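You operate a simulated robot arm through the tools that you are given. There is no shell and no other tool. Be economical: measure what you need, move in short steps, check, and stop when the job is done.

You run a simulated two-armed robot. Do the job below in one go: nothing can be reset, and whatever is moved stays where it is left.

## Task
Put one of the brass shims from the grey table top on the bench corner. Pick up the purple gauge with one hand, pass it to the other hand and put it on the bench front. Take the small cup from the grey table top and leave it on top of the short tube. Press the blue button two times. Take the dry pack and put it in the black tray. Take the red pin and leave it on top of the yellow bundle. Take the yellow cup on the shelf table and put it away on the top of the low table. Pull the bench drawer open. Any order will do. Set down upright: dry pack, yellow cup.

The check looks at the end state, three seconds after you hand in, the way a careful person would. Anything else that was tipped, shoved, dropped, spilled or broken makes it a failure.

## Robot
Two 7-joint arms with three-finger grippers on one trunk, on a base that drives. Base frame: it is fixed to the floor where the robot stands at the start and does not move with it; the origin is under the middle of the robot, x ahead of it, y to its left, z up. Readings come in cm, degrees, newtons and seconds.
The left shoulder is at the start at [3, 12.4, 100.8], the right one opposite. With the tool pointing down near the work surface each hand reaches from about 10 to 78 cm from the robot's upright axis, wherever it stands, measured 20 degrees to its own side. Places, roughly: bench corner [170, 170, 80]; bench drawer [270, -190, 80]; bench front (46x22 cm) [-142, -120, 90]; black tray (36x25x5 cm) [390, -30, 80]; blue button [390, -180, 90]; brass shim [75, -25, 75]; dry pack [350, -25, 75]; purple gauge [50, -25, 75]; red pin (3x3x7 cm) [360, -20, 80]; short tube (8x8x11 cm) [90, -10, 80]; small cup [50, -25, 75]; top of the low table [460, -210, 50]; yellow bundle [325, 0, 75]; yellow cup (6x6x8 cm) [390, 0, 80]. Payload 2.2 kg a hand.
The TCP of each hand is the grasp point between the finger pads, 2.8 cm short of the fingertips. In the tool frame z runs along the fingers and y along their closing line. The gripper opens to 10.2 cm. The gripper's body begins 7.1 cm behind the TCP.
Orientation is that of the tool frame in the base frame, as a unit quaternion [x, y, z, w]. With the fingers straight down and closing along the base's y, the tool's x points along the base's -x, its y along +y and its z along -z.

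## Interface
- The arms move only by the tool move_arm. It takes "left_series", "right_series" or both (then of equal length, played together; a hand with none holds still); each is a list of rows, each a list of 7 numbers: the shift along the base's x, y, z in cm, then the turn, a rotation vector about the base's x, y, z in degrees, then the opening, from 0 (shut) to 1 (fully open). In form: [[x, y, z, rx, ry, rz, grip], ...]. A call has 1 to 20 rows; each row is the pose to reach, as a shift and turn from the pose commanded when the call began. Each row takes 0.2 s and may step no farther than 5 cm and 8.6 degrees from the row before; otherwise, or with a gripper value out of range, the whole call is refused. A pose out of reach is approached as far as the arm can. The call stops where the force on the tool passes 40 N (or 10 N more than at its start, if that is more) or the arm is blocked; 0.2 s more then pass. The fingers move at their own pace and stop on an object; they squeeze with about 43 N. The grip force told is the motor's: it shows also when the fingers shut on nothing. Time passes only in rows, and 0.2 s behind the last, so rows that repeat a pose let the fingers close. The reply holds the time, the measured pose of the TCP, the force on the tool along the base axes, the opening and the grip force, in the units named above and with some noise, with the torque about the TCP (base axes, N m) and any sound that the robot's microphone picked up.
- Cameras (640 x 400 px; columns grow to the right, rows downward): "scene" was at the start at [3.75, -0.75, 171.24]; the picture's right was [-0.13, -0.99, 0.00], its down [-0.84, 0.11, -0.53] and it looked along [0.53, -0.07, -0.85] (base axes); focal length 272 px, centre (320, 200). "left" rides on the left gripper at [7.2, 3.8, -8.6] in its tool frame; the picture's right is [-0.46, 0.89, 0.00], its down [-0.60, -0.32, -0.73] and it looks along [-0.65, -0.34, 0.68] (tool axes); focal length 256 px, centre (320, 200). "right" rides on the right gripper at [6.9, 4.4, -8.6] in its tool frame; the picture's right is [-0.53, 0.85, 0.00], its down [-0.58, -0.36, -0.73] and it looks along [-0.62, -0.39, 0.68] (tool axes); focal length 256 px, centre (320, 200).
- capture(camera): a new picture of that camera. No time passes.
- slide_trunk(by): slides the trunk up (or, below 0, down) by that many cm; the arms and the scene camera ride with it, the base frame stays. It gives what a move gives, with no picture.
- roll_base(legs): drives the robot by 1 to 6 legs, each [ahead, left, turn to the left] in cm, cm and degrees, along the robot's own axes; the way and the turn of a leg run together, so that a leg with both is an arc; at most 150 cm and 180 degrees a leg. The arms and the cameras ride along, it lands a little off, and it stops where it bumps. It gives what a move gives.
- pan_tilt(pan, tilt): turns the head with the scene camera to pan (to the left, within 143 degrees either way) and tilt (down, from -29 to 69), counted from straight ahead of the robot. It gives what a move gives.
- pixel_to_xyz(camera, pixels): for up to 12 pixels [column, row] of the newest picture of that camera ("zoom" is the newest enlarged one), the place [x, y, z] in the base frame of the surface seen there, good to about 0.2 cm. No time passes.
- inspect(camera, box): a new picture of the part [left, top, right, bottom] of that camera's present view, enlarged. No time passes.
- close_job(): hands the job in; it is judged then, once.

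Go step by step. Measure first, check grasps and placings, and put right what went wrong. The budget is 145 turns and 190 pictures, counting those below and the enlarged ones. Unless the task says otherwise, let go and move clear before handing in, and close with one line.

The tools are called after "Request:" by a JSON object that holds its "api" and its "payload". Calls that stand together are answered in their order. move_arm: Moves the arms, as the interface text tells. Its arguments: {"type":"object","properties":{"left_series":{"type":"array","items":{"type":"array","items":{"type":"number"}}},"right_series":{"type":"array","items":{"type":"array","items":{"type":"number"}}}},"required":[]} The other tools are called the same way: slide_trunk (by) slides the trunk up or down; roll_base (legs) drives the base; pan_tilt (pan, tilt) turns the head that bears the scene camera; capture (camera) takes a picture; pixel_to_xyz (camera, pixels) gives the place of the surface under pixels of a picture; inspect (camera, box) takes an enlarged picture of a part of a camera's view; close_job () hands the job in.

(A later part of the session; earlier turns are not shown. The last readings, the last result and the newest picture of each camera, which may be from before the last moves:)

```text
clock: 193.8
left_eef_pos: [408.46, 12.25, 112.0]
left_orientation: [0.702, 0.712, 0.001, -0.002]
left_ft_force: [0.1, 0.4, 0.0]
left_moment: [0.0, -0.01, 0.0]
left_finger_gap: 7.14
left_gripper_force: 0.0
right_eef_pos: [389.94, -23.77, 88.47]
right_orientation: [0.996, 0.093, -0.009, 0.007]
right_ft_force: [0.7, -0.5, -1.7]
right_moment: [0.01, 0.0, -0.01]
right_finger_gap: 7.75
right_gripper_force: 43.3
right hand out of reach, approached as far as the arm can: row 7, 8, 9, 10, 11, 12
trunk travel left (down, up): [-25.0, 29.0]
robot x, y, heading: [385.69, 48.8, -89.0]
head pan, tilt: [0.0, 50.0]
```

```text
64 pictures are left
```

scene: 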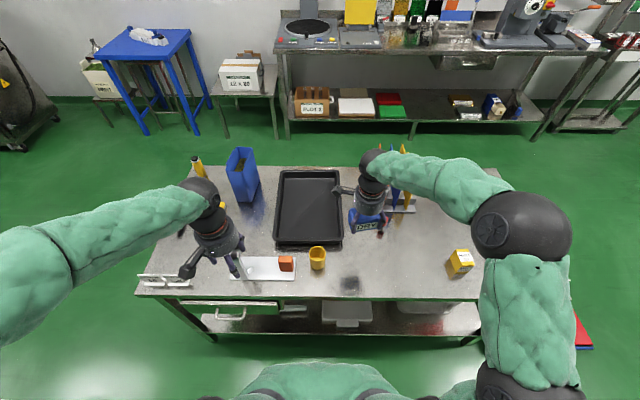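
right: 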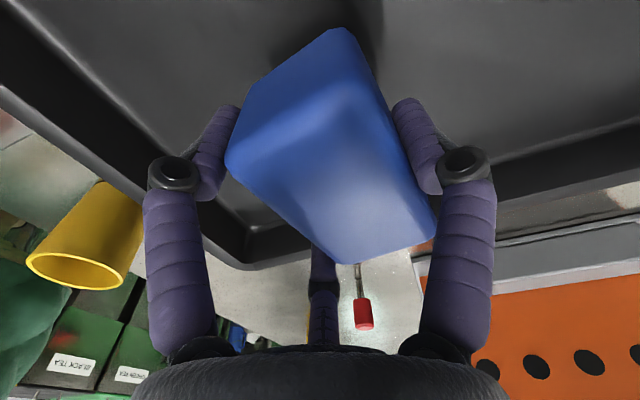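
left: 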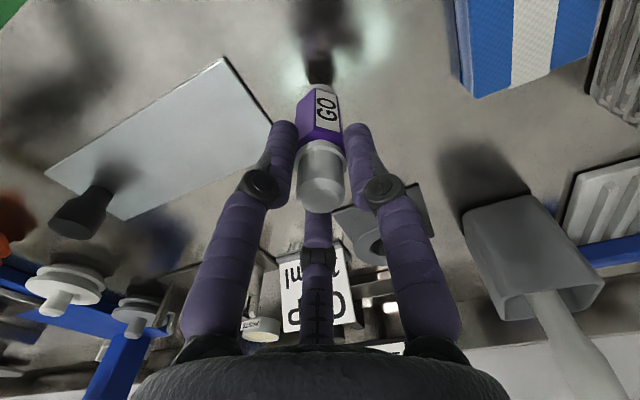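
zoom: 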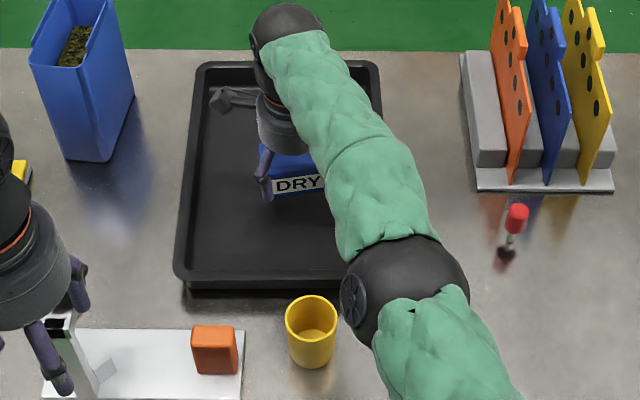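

The pack is above the tray well inside its walls. I'll lower it with a slight pull-in to stay in reach.

Request:
{"api": "move_arm", "payload": {"right_series": [[0, 0.5, -1.5, 0, 0, 0, 0.2], [0, 1, -2.8, 0, 0, 0, 0.2], [0, 1, -3.5, 0, 0, 0, 0.2], [0, 1, -3.9, 0, 0, 0, 0.2], [0, 1, -4.2, 0, 0, 0, 0.2], [0, 1, -4.4, 0, 0, 0, 0.2]]}}

Request:
{"api": "inspect", "payload": {"camera": "scene", "box": [260, 150, 380, 280]}}

```text
clock: 195.2
left_eef_pos: [408.38, 12.3, 111.91]
left_orientation: [0.702, 0.712, 0.001, -0.001]
left_ft_force: [-0.4, -0.2, 0.1]
left_moment: [0.0, 0.01, -0.03]
left_finger_gap: 7.14
left_gripper_force: 0.0
right_eef_pos: [389.85, -22.66, 84.15]
right_orientation: [0.996, 0.093, -0.008, 0.009]
right_ft_force: [-0.3, 1.5, 13.1]
right_moment: [0.33, -0.1, 0.02]
right_finger_gap: 7.73
right_gripper_force: 42.7
trunk travel left (down, up): [-25.0, 29.0]
robot x, y, heading: [385.55, 48.8, -89.1]
head pan, tilt: [0.0, 50.0]
```

```text
3.08 times, centred on (320, 215) of scene
```

zoom: 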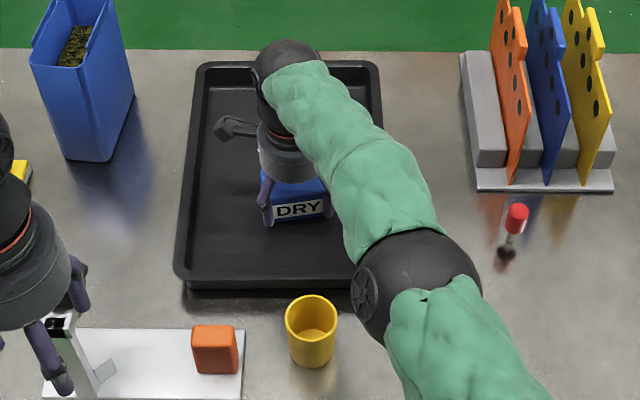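

The pack is on the tray floor (13 N). I'll release and rise.

Request:
{"api": "move_arm", "payload": {"right_series": [[0, 0, 0, 0, 0, 0, 0.85], [0, 0, 0.1, 0, 0, 0, 1], [0, 0, 0.2, 0, 0, 0, 1], [0, 0, 0.2, 0, 0, 0, 1], [0, 0, 3, 0, 0, 0, 1], [0, 0, 7, 0, 0, 0, 1], [0, 0, 11, 0, 0, 0, 1], [0, 0, 15, 0, 0, 0, 1], [0, 3, 18, 0, 0, 0, 1], [0, 6, 20, 0, 0, 0, 1]]}}

Request:
{"api": "inspect", "payload": {"camera": "scene", "box": [260, 150, 380, 280]}}

```text
clock: 197.4
left_eef_pos: [408.42, 12.25, 111.9]
left_orientation: [0.702, 0.712, 0.001, -0.003]
left_ft_force: [0.2, -0.5, 0.4]
left_moment: [-0.01, 0.03, -0.01]
left_finger_gap: 7.18
left_gripper_force: 0.2
right_eef_pos: [390.03, -16.69, 103.92]
right_orientation: [0.996, 0.093, -0.01, 0.007]
right_ft_force: [0.4, -0.2, 0.4]
right_moment: [-0.04, 0.0, 0.03]
right_finger_gap: 10.17
right_gripper_force: 0.2
trunk travel left (down, up): [-25.0, 29.0]
robot x, y, heading: [385.96, 48.63, -89.1]
head pan, tilt: [0.0, 50.0]
```

```text
3.08 times, centred on (320, 215) of scene
```

zoom: 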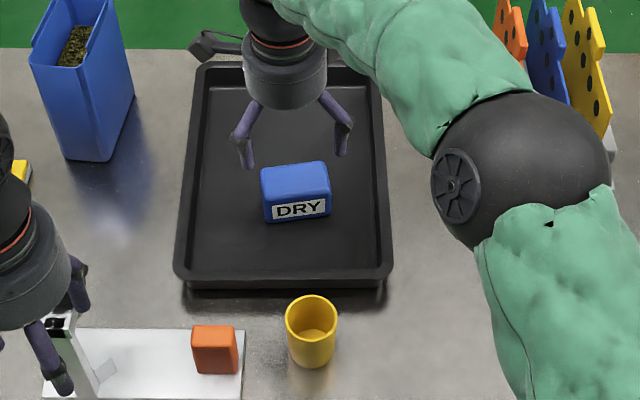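

The dry pack is upright in the tray. Next is the pin: I'll unwind the right wrist, strafe back right 25 cm and look closely.

Request:
{"api": "move_arm", "payload": {"right_series": [[-1, 2, 0.5, 0, 0, 8, 0.8], [-2, 4, 1, 0, 0, 16, 0.6], [-3, 6, 1.5, 0, 0, 24, 0.6], [-4, 8, 2, 0, 0, 32, 0.6], [-5, 10, 2.5, 0, 0, 40, 0.6], [-6, 11, 3, 0, 0, 48, 0.6], [-7, 12, 3.5, 0, 0, 56, 0.6], [-8, 13, 4, 0, 0, 64, 0.6], [-9, 14, 4.5, 0, 0, 72, 0.6], [-10, 15, 5, 0, 0, 80, 0.6]]}}

Request:
{"api": "roll_base", "payload": {"legs": [[0, -24, 0]]}}

Request:
{"api": "inspect", "payload": {"camera": "scene", "box": [290, 190, 420, 290]}}

Request:
{"api": "inspect", "payload": {"camera": "scene", "box": [310, 205, 350, 240]}}

```text
clock: 199.6
left_eef_pos: [408.32, 12.22, 111.93]
left_orientation: [0.702, 0.712, 0.0, -0.002]
left_ft_force: [-0.1, 0.2, 0.1]
left_moment: [0.01, -0.02, 0.05]
left_finger_gap: 7.17
left_gripper_force: 0.1
right_eef_pos: [379.84, -1.66, 109.06]
right_orientation: [0.701, 0.713, -0.003, 0.011]
right_ft_force: [0.4, -0.2, 0.8]
right_moment: [0.01, 0.0, -0.01]
right_finger_gap: 6.12
right_gripper_force: 0.0
trunk travel left (down, up): [-25.0, 29.0]
robot x, y, heading: [385.94, 48.43, -89.4]
head pan, tilt: [0.0, 50.0]
```

```text
clock: 201.4
left_eef_pos: [383.93, 11.84, 111.91]
left_orientation: [0.704, 0.711, 0.0, -0.003]
left_ft_force: [-0.1, 0.4, 0.1]
left_moment: [-0.01, -0.06, 0.0]
left_finger_gap: 7.13
left_gripper_force: 0.1
right_eef_pos: [355.37, -2.17, 108.99]
right_orientation: [0.704, 0.71, -0.002, 0.011]
right_ft_force: [-0.9, 0.1, 1.0]
right_moment: [-0.05, -0.02, -0.02]
right_finger_gap: 6.13
right_gripper_force: 0.0
trunk travel left (down, up): [-25.0, 29.0]
robot x, y, heading: [361.44, 48.82, -89.6]
head pan, tilt: [0.0, 50.0]
```

```text
4.00 times, centred on (355, 240) of scene
```

zoom: 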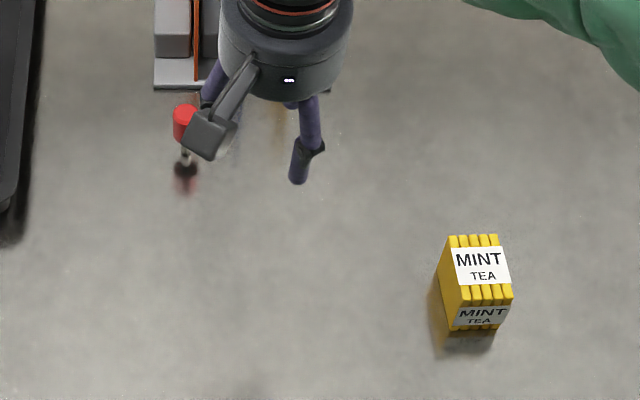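

```text
11.43 times, centred on (330, 222) of scene
```

zoom: 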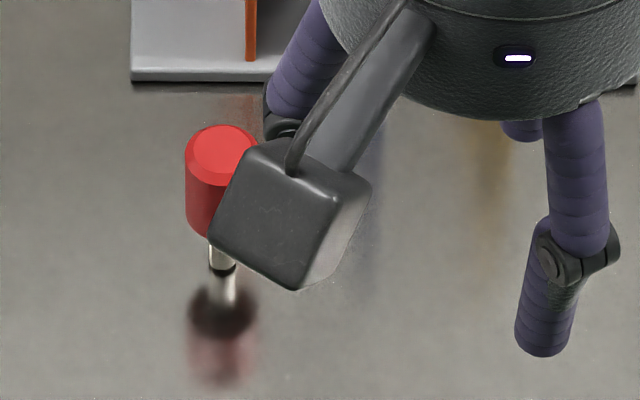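

The pin is a red knob (~2.4 cm) on a thin stem, axis near (361.4,−18). I'll bring the right hand over it.

Request:
{"api": "move_arm", "payload": {"right_series": [[1.5, -4, 0, 1, 0.75, 0, 0.6], [3, -8, -1, 1, 0.75, 0, 0.6], [4.5, -12, -3, 1, 0.75, 0, 0.6], [6, -15.8, -5, 1, 0.75, 0, 0.6], [6, -15.8, -9, 1, 0.75, 0, 0.6], [6, -15.8, -11, 1, 0.75, 0, 0.6], [6, -15.8, -11, 1, 0.75, 0, 0.6]]}}

Request:
{"api": "capture", "payload": {"camera": "right"}}

```text
clock: 203.0
left_eef_pos: [384.0, 11.77, 111.95]
left_orientation: [0.703, 0.711, 0.0, -0.002]
left_ft_force: [-0.8, 0.0, 0.0]
left_moment: [0.0, 0.01, 0.01]
left_finger_gap: 7.14
left_gripper_force: 0.1
right_eef_pos: [361.21, -17.91, 98.07]
right_orientation: [0.704, 0.71, 0.0, 0.001]
right_ft_force: [-0.4, -0.5, 0.5]
right_moment: [-0.03, 0.05, 0.01]
right_finger_gap: 6.11
right_gripper_force: 0.0
trunk travel left (down, up): [-25.0, 29.0]
robot x, y, heading: [360.85, 48.47, -89.5]
head pan, tilt: [0.0, 50.0]
```

```text
59 pictures are left
```

right: 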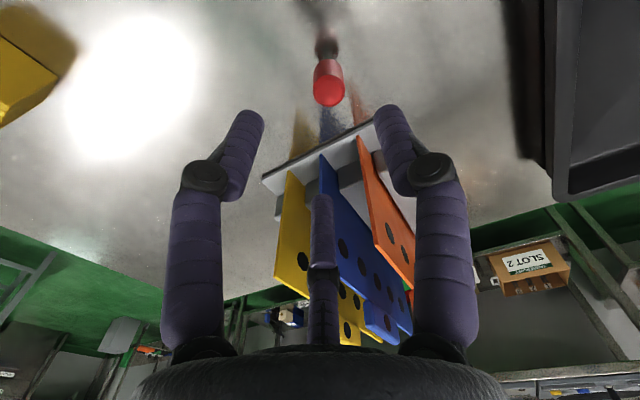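

I'll measure the knob's top in this view.

Request:
{"api": "pixel_to_xyz", "payload": {"camera": "right", "pixels": [[329, 92], [320, 90], [338, 90], [329, 85], [329, 100], [327, 65], [325, 40]]}}

```text
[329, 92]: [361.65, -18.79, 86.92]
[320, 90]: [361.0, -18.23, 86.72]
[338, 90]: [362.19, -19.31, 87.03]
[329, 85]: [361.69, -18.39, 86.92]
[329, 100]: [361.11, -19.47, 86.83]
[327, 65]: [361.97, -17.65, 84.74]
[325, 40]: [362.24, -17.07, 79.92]
```

Knob centre is (361.6,−18.75). I'll align, descend and close.

Request:
{"api": "move_arm", "payload": {"right_series": [[0.4, -0.85, -3, 0, 0, 0, 0.6], [0.4, -0.85, -7, 0, 0, 0, 0.6], [0.4, -0.85, -10, 0, 0, 0, 0.6], [0.4, -0.85, -12.1, 0, 0, 0, 0.6], [0.4, -0.85, -12.1, 0, 0, 0, 0.4], [0.4, -0.85, -12.1, 0, 0, 0, 0.2], [0.4, -0.85, -12.1, 0, 0, 0, 0], [0.4, -0.85, -12.1, 0, 0, 0, 0]]}}

Request:
{"api": "capture", "payload": {"camera": "right"}}

```text
clock: 204.8
left_eef_pos: [384.07, 11.91, 111.91]
left_orientation: [0.703, 0.711, 0.001, -0.002]
left_ft_force: [-0.2, 0.5, -0.2]
left_moment: [-0.01, 0.0, -0.02]
left_finger_gap: 7.15
left_gripper_force: 0.0
right_eef_pos: [361.67, -18.69, 85.98]
right_orientation: [0.704, 0.71, 0.0, 0.0]
right_ft_force: [-0.6, -0.6, 0.5]
right_moment: [0.02, 0.02, 0.04]
right_finger_gap: 2.42
right_gripper_force: 43.3
trunk travel left (down, up): [-25.0, 29.0]
robot x, y, heading: [361.36, 48.18, -89.4]
head pan, tilt: [0.0, 50.0]
```

```text
58 pictures are left
```

right: 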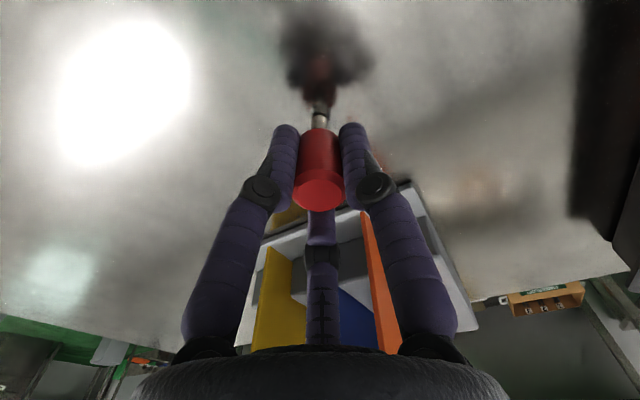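

Held (gap 2.42). I'll lift and carry it above the bundle's top centre (335.4,−2.7).

Request:
{"api": "move_arm", "payload": {"right_series": [[0, 0, 2, 0, 0, 0, 0], [0, 0, 6, 0, 0, 0, 0], [0, 0, 10, 0, 0, 0, 0], [0, 0, 14, 0, 0, 0, 0], [-4, 2.4, 14, 0, 0, 0, 0], [-8, 4.8, 14, 0, 0, 0, 0], [-12, 7.2, 14, 0, 0, 0, 0], [-16, 9.6, 14, 0, 0, 0, 0], [-20, 12, 14, 0, 0, 0, 0], [-24, 14.4, 14, 0, 0, 0, 0], [-26.3, 16, 12, 0, 0, 0, 0], [-26.3, 16, 9, 0, 0, 0, 0], [-26.3, 16, 9, 0, 0, 0, 0]]}}

Request:
{"api": "capture", "payload": {"camera": "right"}}

Request:
{"api": "inspect", "payload": {"camera": "scene", "box": [380, 220, 440, 285]}}

```text
clock: 207.6
left_eef_pos: [384.01, 11.94, 111.88]
left_orientation: [0.704, 0.71, 0.0, -0.002]
left_ft_force: [0.7, 0.0, -0.2]
left_moment: [0.01, 0.01, -0.01]
left_finger_gap: 7.12
left_gripper_force: 0.0
right_eef_pos: [335.5, -2.51, 94.89]
right_orientation: [0.704, 0.711, 0.0, 0.0]
right_ft_force: [-0.1, -0.2, -0.1]
right_moment: [0.01, 0.02, -0.01]
right_finger_gap: 2.39
right_gripper_force: 44.0
trunk travel left (down, up): [-25.0, 29.0]
robot x, y, heading: [361.59, 48.41, -89.2]
head pan, tilt: [0.0, 50.0]
```

```text
57 pictures are left
```

right: 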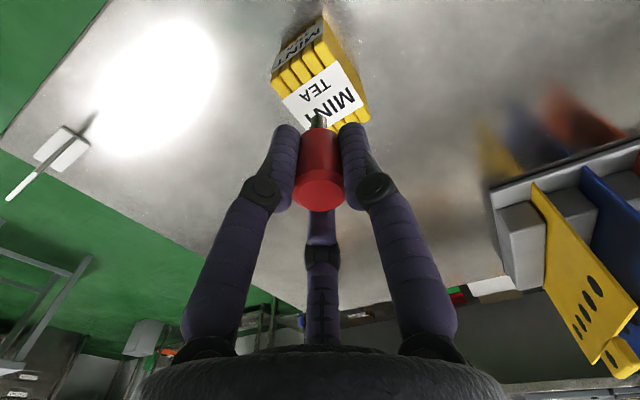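

```text
6.15 times, centred on (410, 252) of scene
```

zoom: 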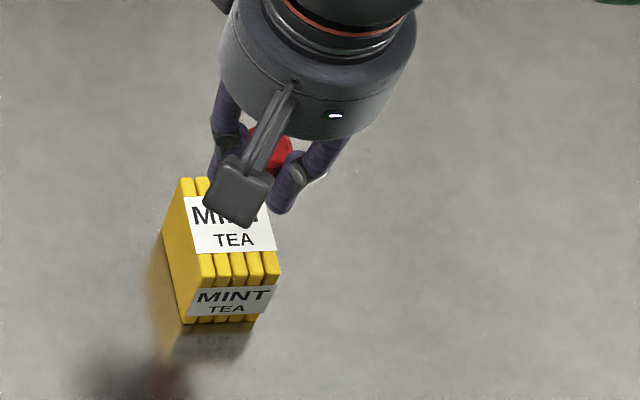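

I'll check the bundle's top corners against the pin position.

Request:
{"api": "pixel_to_xyz", "payload": {"camera": "right", "pixels": [[276, 85], [322, 47], [364, 108], [350, 128], [320, 90], [290, 105], [345, 75]]}}

```text
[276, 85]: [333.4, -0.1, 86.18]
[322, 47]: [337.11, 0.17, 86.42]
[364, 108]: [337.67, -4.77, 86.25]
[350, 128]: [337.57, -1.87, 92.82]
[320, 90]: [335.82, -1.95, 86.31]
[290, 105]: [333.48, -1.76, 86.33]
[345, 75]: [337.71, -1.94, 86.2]
```

The pin is centred over the bundle (x 333.3–337.7, y −5.3 to 0.2). I'll lower gently to contact.

Request:
{"api": "move_arm", "payload": {"right_series": [[0, 0, -1, 0, 0, 0, 0], [0, 0, -2, 0, 0, 0, 0], [0, 0, -2.4, 0, 0, 0, 0], [0, 0, -2.6, 0, 0, 0, 0], [0, 0, -2.75, 0, 0, 0, 0]]}}

Request:
{"api": "inspect", "payload": {"camera": "right", "box": [240, 20, 400, 150]}}

```text
clock: 208.8
left_eef_pos: [384.0, 11.92, 111.79]
left_orientation: [0.703, 0.711, 0.001, -0.003]
left_ft_force: [0.3, 0.0, 0.0]
left_moment: [0.01, -0.01, -0.01]
left_finger_gap: 7.11
left_gripper_force: 0.1
right_eef_pos: [335.52, -2.72, 92.22]
right_orientation: [0.704, 0.711, 0.0, 0.001]
right_ft_force: [0.8, 0.2, 0.2]
right_moment: [-0.02, -0.01, 0.01]
right_finger_gap: 2.38
right_gripper_force: 43.1
trunk travel left (down, up): [-25.0, 29.0]
robot x, y, heading: [361.32, 48.31, -89.1]
head pan, tilt: [0.0, 50.0]
```

```text
3.08 times, centred on (320, 85) of right
```

zoom: 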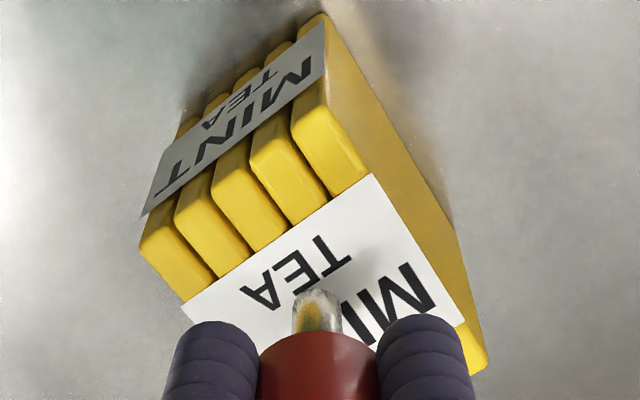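

The stem is just above the label. I'll lower in 0.1 cm steps until contact.

Request:
{"api": "move_arm", "payload": {"right_series": [[0, 0, -0.1, 0, 0, 0, 0], [0, 0, -0.2, 0, 0, 0, 0], [0, 0, -0.3, 0, 0, 0, 0]]}}

```text
clock: 209.6
left_eef_pos: [384.04, 11.97, 112.04]
left_orientation: [0.703, 0.711, -0.001, -0.002]
left_ft_force: [0.7, 0.0, -0.1]
left_moment: [0.0, 0.04, 0.0]
left_finger_gap: 7.15
left_gripper_force: 0.0
right_eef_pos: [335.49, -2.68, 92.11]
right_orientation: [0.704, 0.71, -0.003, 0.001]
right_ft_force: [-0.5, 3.6, 21.4]
right_moment: [0.15, 0.04, 0.02]
right_finger_gap: 2.43
right_gripper_force: 42.9
trunk travel left (down, up): [-25.0, 29.0]
robot x, y, heading: [361.43, 48.08, -89.5]
head pan, tilt: [0.0, 50.0]
```

Contact reached. I'll unload slightly and open slowly, watching the pin before rising.

Request:
{"api": "move_arm", "payload": {"right_series": [[0, 0, 0.1, 0, 0, 0, 0], [0, 0, 0.12, 0, 0, 0, 0.25], [0, 0, 0.12, 0, 0, 0, 0.3], [0, 0, 0.12, 0, 0, 0, 0.4], [0, 0, 0.12, 0, 0, 0, 0.55], [0, 0, 0.12, 0, 0, 0, 0.6]]}}

Request:
{"api": "capture", "payload": {"camera": "right"}}

```text
clock: 211.0
left_eef_pos: [384.07, 11.88, 111.86]
left_orientation: [0.703, 0.711, 0.0, -0.002]
left_ft_force: [-0.5, 0.4, -0.3]
left_moment: [-0.03, 0.04, 0.02]
left_finger_gap: 7.14
left_gripper_force: 0.1
right_eef_pos: [335.61, -2.76, 91.99]
right_orientation: [0.704, 0.71, -0.001, 0.001]
right_ft_force: [-0.4, 0.6, 0.3]
right_moment: [0.02, -0.02, -0.02]
right_finger_gap: 6.1
right_gripper_force: 0.1
trunk travel left (down, up): [-25.0, 29.0]
robot x, y, heading: [361.37, 48.41, -89.2]
head pan, tilt: [0.0, 50.0]
```

```text
54 pictures are left
```

right: 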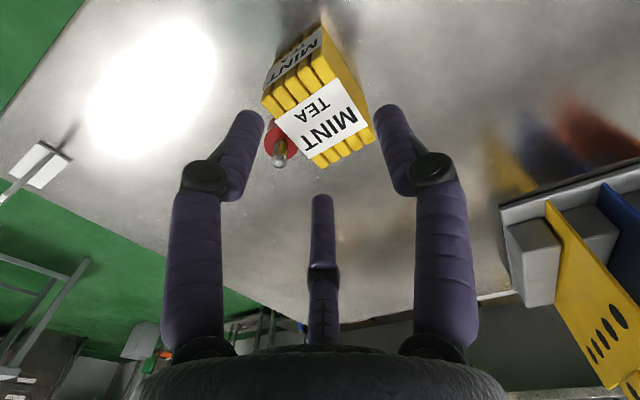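

The pin has toppled off the −x side of the bundle, at (280,148). I'll rise clear and find out how it lies.

Request:
{"api": "move_arm", "payload": {"right_series": [[0, 0, 3, 0, 0, 0, 0.6], [0, 0, 7, 0, 0, 0, 0.6], [2, -3, 10, 0, 0, 0, 0.6], [4, -7, 11, 0, 0, 0, 0.6], [6, -11, 11, 0, 0, 0, 0.6], [6, -11, 11, 0, 0, 0, 0.6]]}}

Request:
{"api": "inspect", "payload": {"camera": "scene", "box": [380, 220, 450, 285]}}

Request:
{"api": "capture", "payload": {"camera": "right"}}

```text
clock: 212.4
left_eef_pos: [384.06, 11.94, 111.96]
left_orientation: [0.703, 0.711, 0.0, -0.001]
left_ft_force: [0.2, 0.3, 0.7]
left_moment: [-0.04, -0.02, 0.01]
left_finger_gap: 7.13
left_gripper_force: 0.1
right_eef_pos: [341.6, -13.75, 103.2]
right_orientation: [0.705, 0.71, -0.001, 0.001]
right_ft_force: [-0.1, 0.6, 0.8]
right_moment: [0.0, -0.02, -0.02]
right_finger_gap: 6.1
right_gripper_force: 0.1
trunk travel left (down, up): [-25.0, 29.0]
robot x, y, heading: [361.35, 48.15, -89.4]
head pan, tilt: [0.0, 50.0]
```

```text
6.15 times, centred on (415, 252) of scene
```

zoom: 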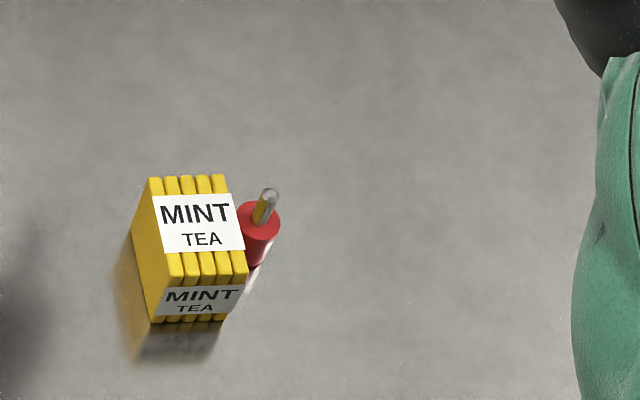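

```text
52 pictures are left
```

right: 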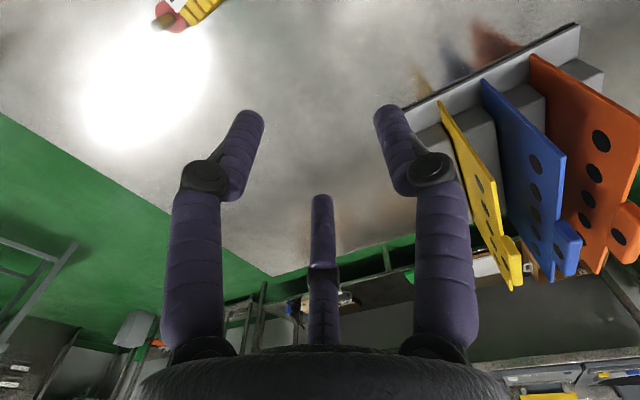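

Fortunately the pin now stands upside down on its head right beside the bundle. That orientation is more stable, so I'll take it by the stem and set it head-down on the bundle. First I'll measure it.

Request:
{"api": "inspect", "payload": {"camera": "scene", "box": [410, 240, 435, 270]}}

Request:
{"api": "pixel_to_xyz", "payload": {"camera": "zoom", "pixels": [[305, 105], [310, 90], [290, 170], [300, 200], [250, 180], [345, 170], [320, 150], [290, 150], [200, 250], [225, 210], [300, 260]]}}

```text
13.33 times, centred on (422, 255) of scene
```

zoom: 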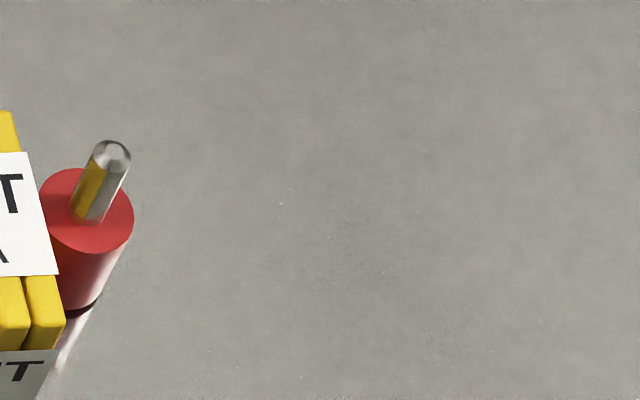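

```text
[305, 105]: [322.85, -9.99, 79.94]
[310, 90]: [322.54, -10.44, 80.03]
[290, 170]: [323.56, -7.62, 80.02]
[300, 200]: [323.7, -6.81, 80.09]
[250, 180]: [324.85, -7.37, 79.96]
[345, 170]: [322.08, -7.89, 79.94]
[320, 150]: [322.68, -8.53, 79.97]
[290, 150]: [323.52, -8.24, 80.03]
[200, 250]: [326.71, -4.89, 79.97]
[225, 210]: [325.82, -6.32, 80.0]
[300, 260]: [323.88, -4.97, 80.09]
```

Request:
{"api": "pixel_to_xyz", "payload": {"camera": "zoom", "pixels": [[112, 152], [105, 165], [95, 190], [85, 210], [50, 200], [128, 215], [70, 235], [100, 245], [60, 180], [90, 280], [115, 230]]}}

```text
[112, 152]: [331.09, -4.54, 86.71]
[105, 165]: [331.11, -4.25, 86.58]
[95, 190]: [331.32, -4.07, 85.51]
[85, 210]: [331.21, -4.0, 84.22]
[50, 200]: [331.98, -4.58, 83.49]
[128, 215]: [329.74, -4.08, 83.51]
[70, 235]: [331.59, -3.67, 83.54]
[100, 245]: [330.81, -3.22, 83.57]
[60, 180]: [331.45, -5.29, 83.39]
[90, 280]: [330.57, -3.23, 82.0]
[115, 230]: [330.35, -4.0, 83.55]
```

Stem axis is (331.1,−4.45), top z 86.8, shoulder z 83.5. With a −60° yaw the fingers straddle it without touching the bundle; I'll move above it.

Request:
{"api": "move_arm", "payload": {"right_series": [[-1.3, 1.2, 0, 0, 0, -7.5, 0.4], [-2.7, 2.3, 0, 0, 0, -15, 0.32], [-4, 3.5, 0, 0, 0, -22.5, 0.32], [-5.4, 4.6, 0, 0, 0, -30, 0.32], [-6.7, 5.8, 0, 0, 0, -37.5, 0.32], [-8, 7, 0, 0, 0, -45, 0.32], [-9.4, 8.1, -2, 0, 0, -52.5, 0.32], [-10.7, 9.3, -5, 0, 0, -60, 0.32], [-10.7, 9.3, -5, 0, 0, -60, 0.32]]}}

Request:
{"api": "capture", "payload": {"camera": "right"}}

```text
clock: 214.4
left_eef_pos: [384.07, 11.89, 112.06]
left_orientation: [0.703, 0.711, 0.002, -0.001]
left_ft_force: [-0.3, -0.4, -0.7]
left_moment: [-0.03, 0.01, 0.02]
left_finger_gap: 7.14
left_gripper_force: 0.0
right_eef_pos: [330.8, -4.52, 97.97]
right_orientation: [0.965, 0.262, -0.001, 0.001]
right_ft_force: [-0.2, -0.3, 0.2]
right_moment: [0.01, 0.0, 0.01]
right_finger_gap: 3.29
right_gripper_force: 0.0
trunk travel left (down, up): [-25.0, 29.0]
robot x, y, heading: [361.67, 48.24, -89.3]
head pan, tilt: [0.0, 50.0]
```

```text
50 pictures are left
```

right: 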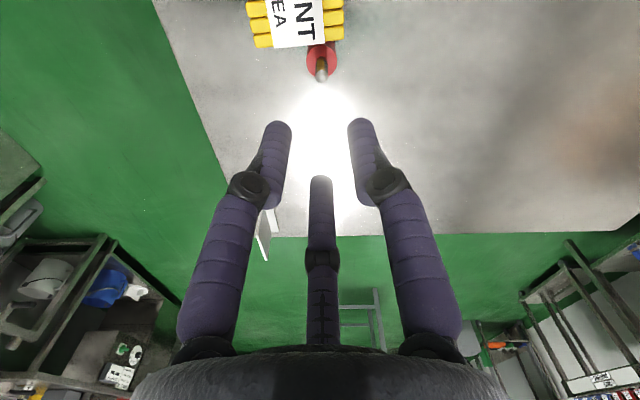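

The stem is at (321,75); I'll measure it from here to refine.

Request:
{"api": "pixel_to_xyz", "payload": {"camera": "right", "pixels": [[321, 76], [321, 70], [321, 64], [310, 60], [333, 58], [321, 48], [340, 33], [300, 44]]}}

```text
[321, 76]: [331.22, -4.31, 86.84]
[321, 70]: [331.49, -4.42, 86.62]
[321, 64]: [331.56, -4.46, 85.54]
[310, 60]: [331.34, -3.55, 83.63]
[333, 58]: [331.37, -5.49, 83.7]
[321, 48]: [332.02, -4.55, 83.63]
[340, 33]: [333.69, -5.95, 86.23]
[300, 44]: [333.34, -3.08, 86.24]
```

Stem centre (331.1,−4.4), bundle side x 333.3. I'll descend to z≈86.7 and close.

Request:
{"api": "move_arm", "payload": {"right_series": [[0.2, 0.05, -4, 0, 0, 0, 0.32], [0.2, 0.05, -8, 0, 0, 0, 0.32], [0.2, 0.05, -10, 0, 0, 0, 0.32], [0.2, 0.05, -11.2, 0, 0, 0, 0.32], [0.2, 0.05, -11.2, 0, 0, 0, 0.2], [0.2, 0.05, -11.2, 0, 0, 0, 0.05], [0.2, 0.05, -11.2, 0, 0, 0, 0]]}}

Request:
{"api": "capture", "payload": {"camera": "right"}}

```text
clock: 216.0
left_eef_pos: [384.08, 11.84, 111.96]
left_orientation: [0.704, 0.711, 0.0, -0.002]
left_ft_force: [-0.5, 0.6, -0.3]
left_moment: [-0.04, 0.01, 0.0]
left_finger_gap: 7.13
left_gripper_force: 0.1
right_eef_pos: [331.1, -4.61, 86.73]
right_orientation: [0.965, 0.262, -0.002, 0.0]
right_ft_force: [0.7, 0.1, 0.3]
right_moment: [-0.02, -0.01, 0.0]
right_finger_gap: 0.83
right_gripper_force: 36.3
trunk travel left (down, up): [-25.0, 29.0]
robot x, y, heading: [361.49, 48.42, -89.3]
head pan, tilt: [0.0, 50.0]
```

```text
49 pictures are left
```

right: 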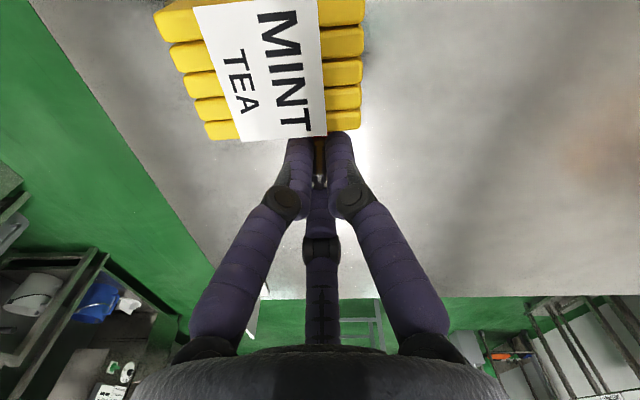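

The gap is 0.83 on the stem. I'll lift straight up and check.

Request:
{"api": "move_arm", "payload": {"right_series": [[0, 0, 0, 0, 0, 0, 0], [-0.2, 0, 1.5, 0, 0, 0, 0], [-0.2, 0, 4, 0, 0, 0, 0], [-0.2, 0, 7, 0, 0, 0, 0], [-0.2, 0, 9, 0, 0, 0, 0], [-0.2, 0, 9, 0, 0, 0, 0]]}}

Request:
{"api": "capture", "payload": {"camera": "right"}}

Request:
{"api": "inspect", "payload": {"camera": "scene", "box": [380, 220, 450, 285]}}

```text
clock: 217.4
left_eef_pos: [384.0, 11.95, 111.89]
left_orientation: [0.703, 0.711, 0.001, -0.002]
left_ft_force: [0.2, 0.4, -0.5]
left_moment: [0.01, -0.03, 0.0]
left_finger_gap: 7.14
left_gripper_force: 0.1
right_eef_pos: [330.8, -4.55, 95.92]
right_orientation: [0.965, 0.263, 0.0, -0.001]
right_ft_force: [-0.1, 0.2, -0.4]
right_moment: [-0.04, -0.03, -0.01]
right_finger_gap: 0.83
right_gripper_force: 36.6
trunk travel left (down, up): [-25.0, 29.0]
robot x, y, heading: [361.87, 48.32, -89.4]
head pan, tilt: [0.0, 50.0]
```

```text
48 pictures are left
```

right: 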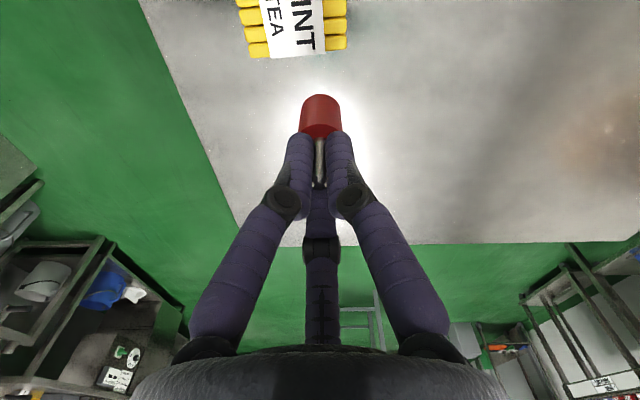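

```text
6.15 times, centred on (415, 252) of scene
```

zoom: 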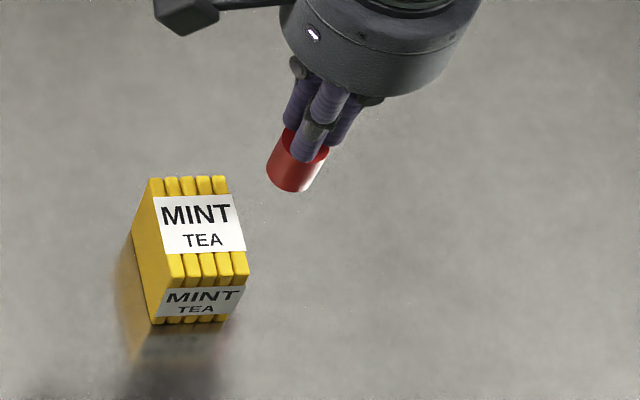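

The pin is held head-down. I'll move it over the bundle centre (335.5,−2.6) and lower gently.

Request:
{"api": "move_arm", "payload": {"right_series": [[2.3, 1, 0.5, 0, 0, 0, 0], [4.65, 1.95, 0.5, 0, 0, 0, 0], [4.65, 1.95, -1, 0, 0, 0, 0], [4.65, 1.95, -2.3, 0, 0, 0, 0], [4.65, 1.95, -2.6, 0, 0, 0, 0], [4.65, 1.95, -2.8, 0, 0, 0, 0], [4.65, 1.95, -2.9, 0, 0, 0, 0]]}}

Request:
{"api": "capture", "payload": {"camera": "right"}}

Request:
{"api": "inspect", "payload": {"camera": "scene", "box": [380, 220, 450, 285]}}

```text
clock: 219.0
left_eef_pos: [384.12, 11.88, 111.89]
left_orientation: [0.703, 0.711, 0.001, -0.003]
left_ft_force: [-0.4, 0.3, -0.9]
left_moment: [0.0, 0.01, 0.0]
left_finger_gap: 7.13
left_gripper_force: 0.0
right_eef_pos: [335.4, -2.48, 93.04]
right_orientation: [0.965, 0.263, -0.001, 0.001]
right_ft_force: [0.3, 0.0, 0.9]
right_moment: [0.05, 0.01, -0.04]
right_finger_gap: 0.82
right_gripper_force: 36.4
trunk travel left (down, up): [-25.0, 29.0]
robot x, y, heading: [361.31, 48.75, -89.1]
head pan, tilt: [0.0, 50.0]
```

```text
46 pictures are left
```

right: 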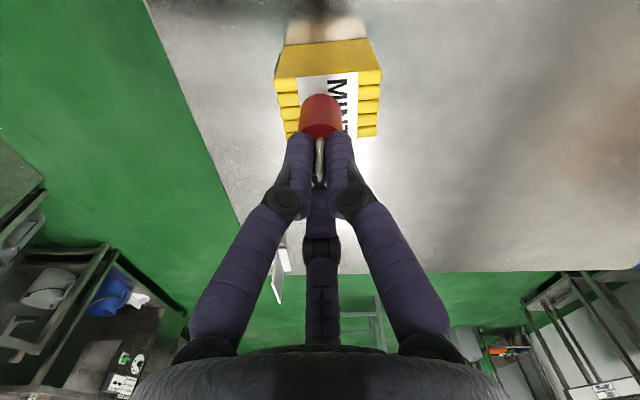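

```text
6.15 times, centred on (415, 252) of scene
```

zoom: 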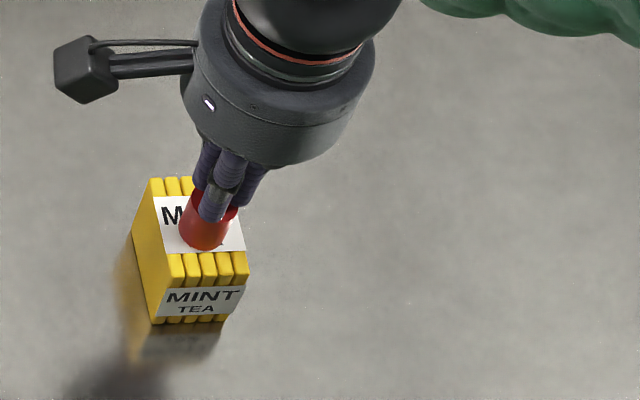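

The knob is just on the label. I'll lower a last 0.15 cm and open slowly.

Request:
{"api": "move_arm", "payload": {"right_series": [[0, 0, -0.1, 0, 0, 0, 0], [0, 0, -0.15, 0, 0, 0, 0], [0, 0, -0.12, 0, 0, 0, 0.1], [0, 0, -0.1, 0, 0, 0, 0.14], [0, 0, -0.1, 0, 0, 0, 0.22], [0, 0, -0.1, 0, 0, 0, 0.35]]}}

Request:
{"api": "capture", "payload": {"camera": "right"}}

```text
clock: 220.4
left_eef_pos: [384.07, 11.84, 111.9]
left_orientation: [0.703, 0.711, 0.001, -0.002]
left_ft_force: [0.9, -0.3, -0.1]
left_moment: [0.02, -0.02, 0.01]
left_finger_gap: 7.15
left_gripper_force: 0.0
right_eef_pos: [335.6, -2.37, 92.81]
right_orientation: [0.965, 0.263, 0.0, 0.001]
right_ft_force: [-0.2, 0.4, 0.3]
right_moment: [-0.06, 0.02, 0.0]
right_finger_gap: 3.57
right_gripper_force: 0.1
trunk travel left (down, up): [-25.0, 29.0]
robot x, y, heading: [361.55, 48.55, -89.0]
head pan, tilt: [0.0, 50.0]
```

```text
44 pictures are left
```

right: 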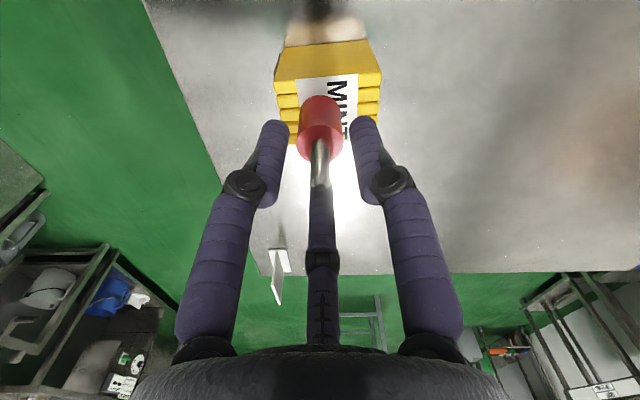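

The pin stands on the bundle. I'll rise straight up and check.

Request:
{"api": "move_arm", "payload": {"right_series": [[0, 0, 2, 0, 0, 0, 0.35], [0, 0, 5, 0, 0, 0, 0.35], [0, 0, 9, 0, 0, 0, 0.4], [0, 0, 13, 0, 0, 0, 0.5], [2, 3, 16, 0, 0, 7.5, 0.6], [4, 6, 16, 0, 0, 15, 0.6], [6, 9, 16, 0, 0, 22.5, 0.6], [8, 12, 16, 0, 0, 30, 0.6], [10, 14, 16, 0, 0, 37.5, 0.6], [12, 15, 16, 0, 0, 45, 0.6], [14, 16, 16, 0, 0, 52.5, 0.6], [16, 17, 16, 0, 0, 60, 0.6]]}}

Request:
{"api": "inspect", "payload": {"camera": "scene", "box": [200, 170, 450, 290]}}

```text
clock: 223.0
left_eef_pos: [384.16, 11.83, 111.92]
left_orientation: [0.703, 0.711, 0.0, -0.002]
left_ft_force: [0.0, 0.6, 0.0]
left_moment: [-0.01, 0.02, -0.02]
left_finger_gap: 7.16
left_gripper_force: 0.0
right_eef_pos: [351.59, 14.52, 108.77]
right_orientation: [0.703, 0.711, -0.002, 0.001]
right_ft_force: [0.2, 0.1, 0.1]
right_moment: [0.01, 0.01, -0.03]
right_finger_gap: 6.11
right_gripper_force: 0.1
trunk travel left (down, up): [-25.0, 29.0]
robot x, y, heading: [361.3, 48.4, -89.5]
head pan, tilt: [0.0, 50.0]
```

```text
2.56 times, centred on (325, 230) of scene
```

zoom: 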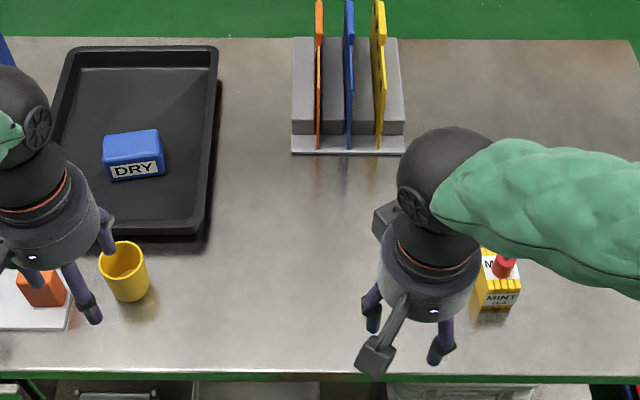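

The pin rests on the bundle. Next is the yellow cup: I'll measure its rim.

Request:
{"api": "pixel_to_xyz", "payload": {"camera": "zoom", "pixels": [[122, 242], [122, 282], [99, 262], [147, 262], [125, 299], [108, 243], [140, 245]]}}

Request:
{"api": "move_arm", "payload": {"left_series": [[0.7, -3.5, -1, 0, 0, 0, 0.85], [1.4, -7, -2, 0, 0, 0, 0.85], [2.1, -10.5, -4, 0, 0, 0, 0.85], [2.8, -14, -6, 0, 0, 0, 0.85], [2.8, -14, -10, 0, 0, 0, 0.85], [2.8, -14, -10, 0, 0, 0, 0.85]]}}

Request:
{"api": "capture", "payload": {"camera": "left"}}

```text
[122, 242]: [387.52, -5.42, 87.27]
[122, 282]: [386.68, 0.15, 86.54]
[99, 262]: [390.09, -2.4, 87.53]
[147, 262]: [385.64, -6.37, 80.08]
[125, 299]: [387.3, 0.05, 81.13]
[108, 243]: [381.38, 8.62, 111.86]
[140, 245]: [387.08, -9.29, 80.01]
```

```text
clock: 224.4
left_eef_pos: [386.86, -2.12, 101.93]
left_orientation: [0.704, 0.711, 0.002, -0.002]
left_ft_force: [0.7, 0.1, -0.2]
left_moment: [0.01, 0.01, 0.0]
left_finger_gap: 8.66
left_gripper_force: 0.0
right_eef_pos: [351.49, 14.63, 108.65]
right_orientation: [0.704, 0.71, -0.001, 0.001]
right_ft_force: [-0.3, -0.5, -0.5]
right_moment: [-0.02, 0.01, 0.0]
right_finger_gap: 6.11
right_gripper_force: 0.1
trunk travel left (down, up): [-25.0, 29.0]
robot x, y, heading: [361.71, 48.21, -89.2]
head pan, tilt: [0.0, 50.0]
```

```text
42 pictures are left
```

left: 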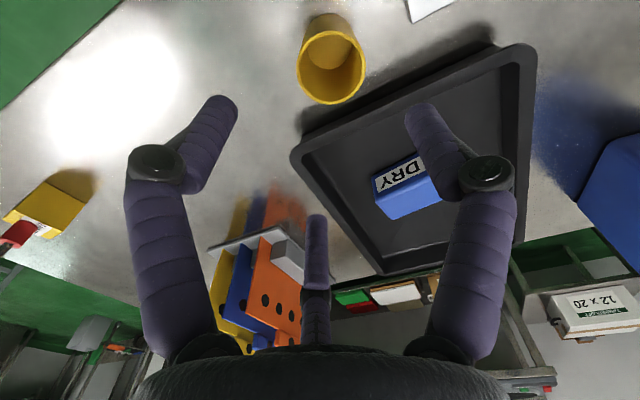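

The cup rim is at (330,67); I'll measure it in the hand view.

Request:
{"api": "pixel_to_xyz", "payload": {"camera": "left", "pixels": [[299, 68], [362, 66], [331, 102], [325, 33], [308, 45], [355, 45], [310, 92], [352, 92]]}}

```text
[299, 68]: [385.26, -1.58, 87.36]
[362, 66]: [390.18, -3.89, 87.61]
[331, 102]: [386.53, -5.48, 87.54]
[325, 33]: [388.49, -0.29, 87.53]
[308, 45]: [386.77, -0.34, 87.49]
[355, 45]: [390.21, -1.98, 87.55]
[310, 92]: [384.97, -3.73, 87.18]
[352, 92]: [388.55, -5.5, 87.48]
```

Cup centre is (387.6,−2.85), rim z 87.5. I'll align, descend and grip.

Request:
{"api": "move_arm", "payload": {"left_series": [[0.75, -0.7, -4, 0, 0, 0, 0.76], [0.75, -0.7, -8, 0, 0, 0, 0.76], [0.75, -0.7, -12, 0, 0, 0, 0.76], [0.75, -0.7, -15, 0, 0, 0, 0.76], [0.75, -0.7, -17.3, 0, 0, 0, 0.76], [0.75, -0.7, -17.3, 0, 0, 0, 0.6], [0.75, -0.7, -17.3, 0, 0, 0, 0.4], [0.75, -0.7, -17.3, 0, 0, 0, 0.4]]}}

Request:
{"api": "capture", "payload": {"camera": "left"}}

```text
clock: 226.2
left_eef_pos: [387.4, -2.87, 84.8]
left_orientation: [0.703, 0.711, 0.001, -0.002]
left_ft_force: [0.3, -0.2, -1.4]
left_moment: [0.0, 0.0, 0.01]
left_finger_gap: 5.4
left_gripper_force: 43.0
right_eef_pos: [351.51, 14.63, 108.8]
right_orientation: [0.704, 0.71, -0.001, 0.001]
right_ft_force: [0.7, 0.0, -0.4]
right_moment: [-0.02, -0.02, 0.01]
right_finger_gap: 6.1
right_gripper_force: 0.0
trunk travel left (down, up): [-25.0, 29.0]
robot x, y, heading: [361.52, 48.32, -89.4]
head pan, tilt: [0.0, 50.0]
```

```text
41 pictures are left
```

left: 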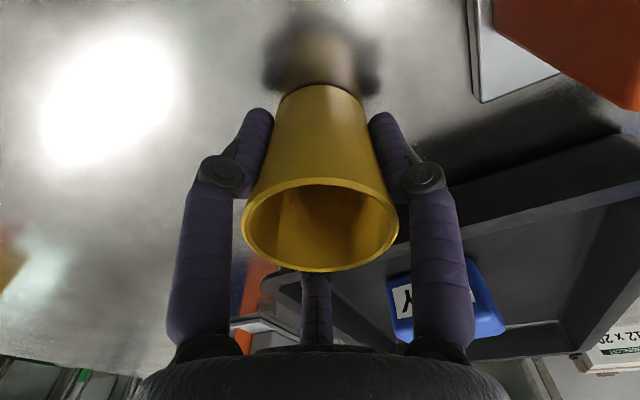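

The cup is gripped (5.4). I'll lift it, pull back, and look over the far area to plan the route.

Request:
{"api": "move_arm", "payload": {"left_series": [[0, 0, 2, 0, 0, 0, 0.4], [0, 0, 6, 0, 0, 0, 0.4], [0, 0, 10, 0, 0, 0, 0.4], [0, 0, 14, 0, 0, 0, 0.4], [0, 4, 16, 0, 0, 0, 0.4], [0, 8, 18, 0, 0, 0, 0.4], [0, 12, 20, 0, 0, 0, 0.4], [0, 15, 22, 0, 0, 0, 0.4]]}}

Request:
{"api": "pan_tilt", "payload": {"pan": 15, "tilt": 28}}

Request:
{"api": "capture", "payload": {"camera": "scene"}}

```text
clock: 228.0
left_eef_pos: [387.49, 12.25, 106.67]
left_orientation: [0.704, 0.711, -0.001, -0.001]
left_ft_force: [0.9, -0.1, -1.3]
left_moment: [-0.01, 0.0, 0.02]
left_finger_gap: 5.36
left_gripper_force: 42.9
right_eef_pos: [351.6, 14.74, 108.73]
right_orientation: [0.703, 0.711, -0.001, 0.001]
right_ft_force: [0.2, 0.2, 0.1]
right_moment: [0.0, 0.02, 0.0]
right_finger_gap: 6.13
right_gripper_force: 0.2
trunk travel left (down, up): [-25.0, 29.0]
robot x, y, heading: [361.39, 48.95, -89.5]
head pan, tilt: [0.0, 50.0]
```

```text
clock: 228.9
left_eef_pos: [387.57, 12.22, 106.57]
left_orientation: [0.704, 0.71, 0.001, -0.002]
left_ft_force: [-0.3, -0.4, -0.8]
left_moment: [0.02, -0.04, -0.01]
left_finger_gap: 5.41
left_gripper_force: 43.2
right_eef_pos: [351.49, 14.54, 108.72]
right_orientation: [0.704, 0.71, 0.0, 0.0]
right_ft_force: [1.4, 0.2, 0.7]
right_moment: [0.01, -0.02, -0.03]
right_finger_gap: 6.13
right_gripper_force: 0.0
trunk travel left (down, up): [-25.0, 29.0]
robot x, y, heading: [361.22, 48.6, -89.1]
head pan, tilt: [15.0, 28.0]
```

```text
40 pictures are left
```

scene: 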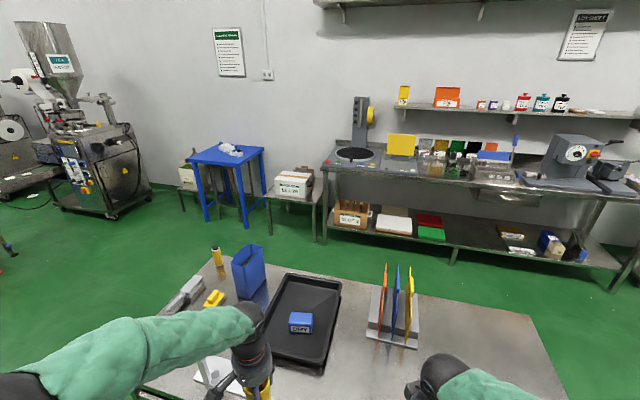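

Request:
{"api": "pixel_to_xyz", "payload": {"camera": "scene", "pixels": [[290, 190], [225, 160], [205, 222], [255, 150], [320, 240], [345, 155], [110, 215], [325, 188], [270, 195], [500, 178], [490, 190], [510, 172]]}}

Request:
{"api": "inspect", "payload": {"camera": "scene", "box": [160, 80, 420, 250]}}

```text
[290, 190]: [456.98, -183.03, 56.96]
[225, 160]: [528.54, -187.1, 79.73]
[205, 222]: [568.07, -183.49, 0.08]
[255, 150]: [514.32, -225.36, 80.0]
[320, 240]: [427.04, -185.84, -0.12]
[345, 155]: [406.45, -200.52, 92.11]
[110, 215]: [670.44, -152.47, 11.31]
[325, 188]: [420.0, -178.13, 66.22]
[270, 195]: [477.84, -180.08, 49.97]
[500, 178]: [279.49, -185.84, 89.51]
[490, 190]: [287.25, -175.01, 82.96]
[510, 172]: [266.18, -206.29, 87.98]
```

```text
2.35 times, centred on (290, 165) of scene
```

zoom: 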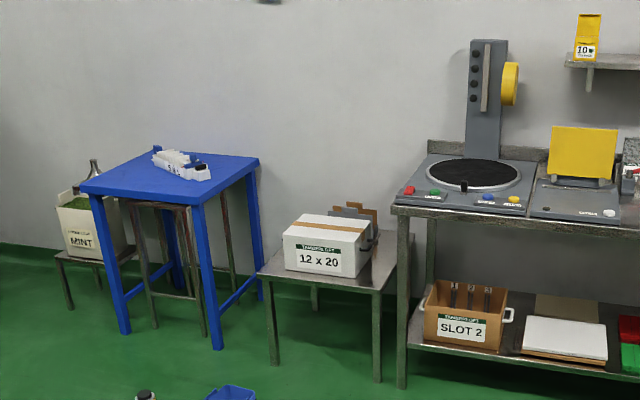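

The low table is the one with the "12 x 20" box (top z 50, front edge y≈−180). The way round the +x end of the steel table is clear, so I'll drive there.

Request:
{"api": "roll_base", "payload": {"legs": [[-25, 0, 0], [0, 144, 0], [150, 0, 0], [45, 0, 0], [0, -35, 0]]}}

Request:
{"api": "pan_tilt", "payload": {"pan": 0, "tilt": 45}}

Request:
{"api": "capture", "payload": {"camera": "scene"}}

```text
clock: 248.6
left_eef_pos: [512.42, -150.18, 106.6]
left_orientation: [0.681, 0.732, 0.0, -0.001]
left_ft_force: [0.0, -0.2, 0.2]
left_moment: [0.02, -0.03, 0.0]
left_finger_gap: 5.31
left_gripper_force: 43.0
right_eef_pos: [476.27, -149.95, 108.74]
right_orientation: [0.683, 0.731, 0.0, 0.001]
right_ft_force: [-0.8, 0.3, 0.0]
right_moment: [0.03, -0.04, 0.03]
right_finger_gap: 6.1
right_gripper_force: 0.0
trunk travel left (down, up): [-25.0, 29.0]
robot x, y, heading: [484.17, -115.75, -85.8]
head pan, tilt: [15.0, 28.0]
```

```text
clock: 249.4
left_eef_pos: [512.47, -150.15, 106.7]
left_orientation: [0.681, 0.732, 0.001, -0.002]
left_ft_force: [0.1, -0.1, 0.3]
left_moment: [0.03, -0.04, -0.04]
left_finger_gap: 5.37
left_gripper_force: 42.9
right_eef_pos: [476.46, -149.85, 108.67]
right_orientation: [0.682, 0.731, -0.001, 0.0]
right_ft_force: [-0.7, -0.1, 1.0]
right_moment: [0.01, 0.03, -0.02]
right_finger_gap: 6.12
right_gripper_force: 0.1
trunk travel left (down, up): [-25.0, 29.0]
robot x, y, heading: [484.55, -115.4, -85.8]
head pan, tilt: [0.0, 45.0]
```

```text
38 pictures are left
```

scene: 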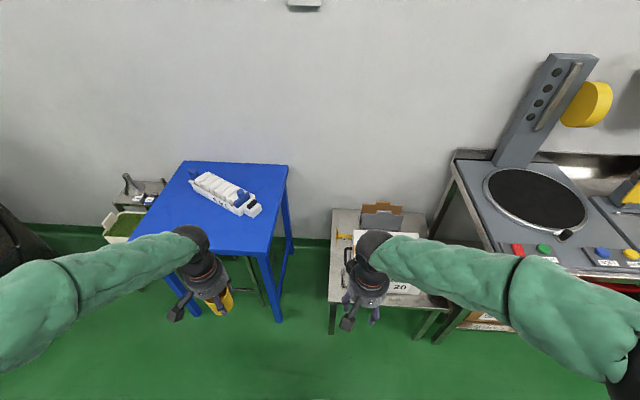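

The low table lies right of centre under the right hand. I'll straighten up, strafe right, and move the right hand aside for a clear view.

Request:
{"api": "roll_base", "payload": {"legs": [[0, 0, -4], [0, -22, 0]]}}

Request:
{"api": "move_arm", "payload": {"right_series": [[-4, 2, 0, 0, 0, 0, 0.6], [-8, 4, 0, 0, 0, 0, 0.6], [-12, 6, 0, 0, 0, 0, 0.6], [-16, 8, 0, 0, 0, 0, 0.6], [-19, 10, 0, 0, 0, 0, 0.6]]}}

Request:
{"api": "capture", "payload": {"camera": "scene"}}

```text
clock: 251.5
left_eef_pos: [488.5, -152.19, 106.66]
left_orientation: [0.709, 0.705, 0.001, -0.001]
left_ft_force: [-0.6, 0.6, -0.1]
left_moment: [0.01, -0.03, 0.0]
left_finger_gap: 5.34
left_gripper_force: 43.2
right_eef_pos: [452.51, -149.16, 108.8]
right_orientation: [0.709, 0.705, -0.001, 0.001]
right_ft_force: [-0.3, 0.0, 0.5]
right_moment: [0.02, -0.03, -0.01]
right_finger_gap: 6.12
right_gripper_force: 0.0
trunk travel left (down, up): [-25.0, 29.0]
robot x, y, heading: [462.9, -115.63, -90.3]
head pan, tilt: [0.0, 45.0]
```

```text
clock: 252.7
left_eef_pos: [488.54, -152.09, 106.73]
left_orientation: [0.709, 0.705, 0.0, -0.001]
left_ft_force: [0.2, -0.7, -0.5]
left_moment: [0.0, 0.02, 0.04]
left_finger_gap: 5.3
left_gripper_force: 43.6
right_eef_pos: [433.55, -139.03, 108.52]
right_orientation: [0.709, 0.706, -0.001, 0.001]
right_ft_force: [0.4, 0.4, -0.4]
right_moment: [-0.01, 0.04, -0.01]
right_finger_gap: 6.11
right_gripper_force: 0.0
trunk travel left (down, up): [-25.0, 29.0]
robot x, y, heading: [463.08, -115.8, -90.4]
head pan, tilt: [0.0, 45.0]
```

```text
37 pictures are left
```

scene: 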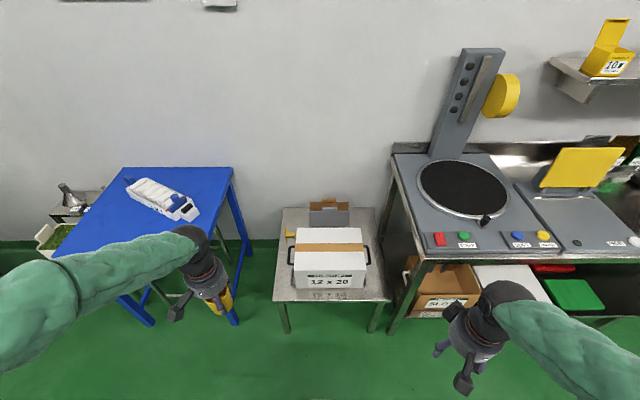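

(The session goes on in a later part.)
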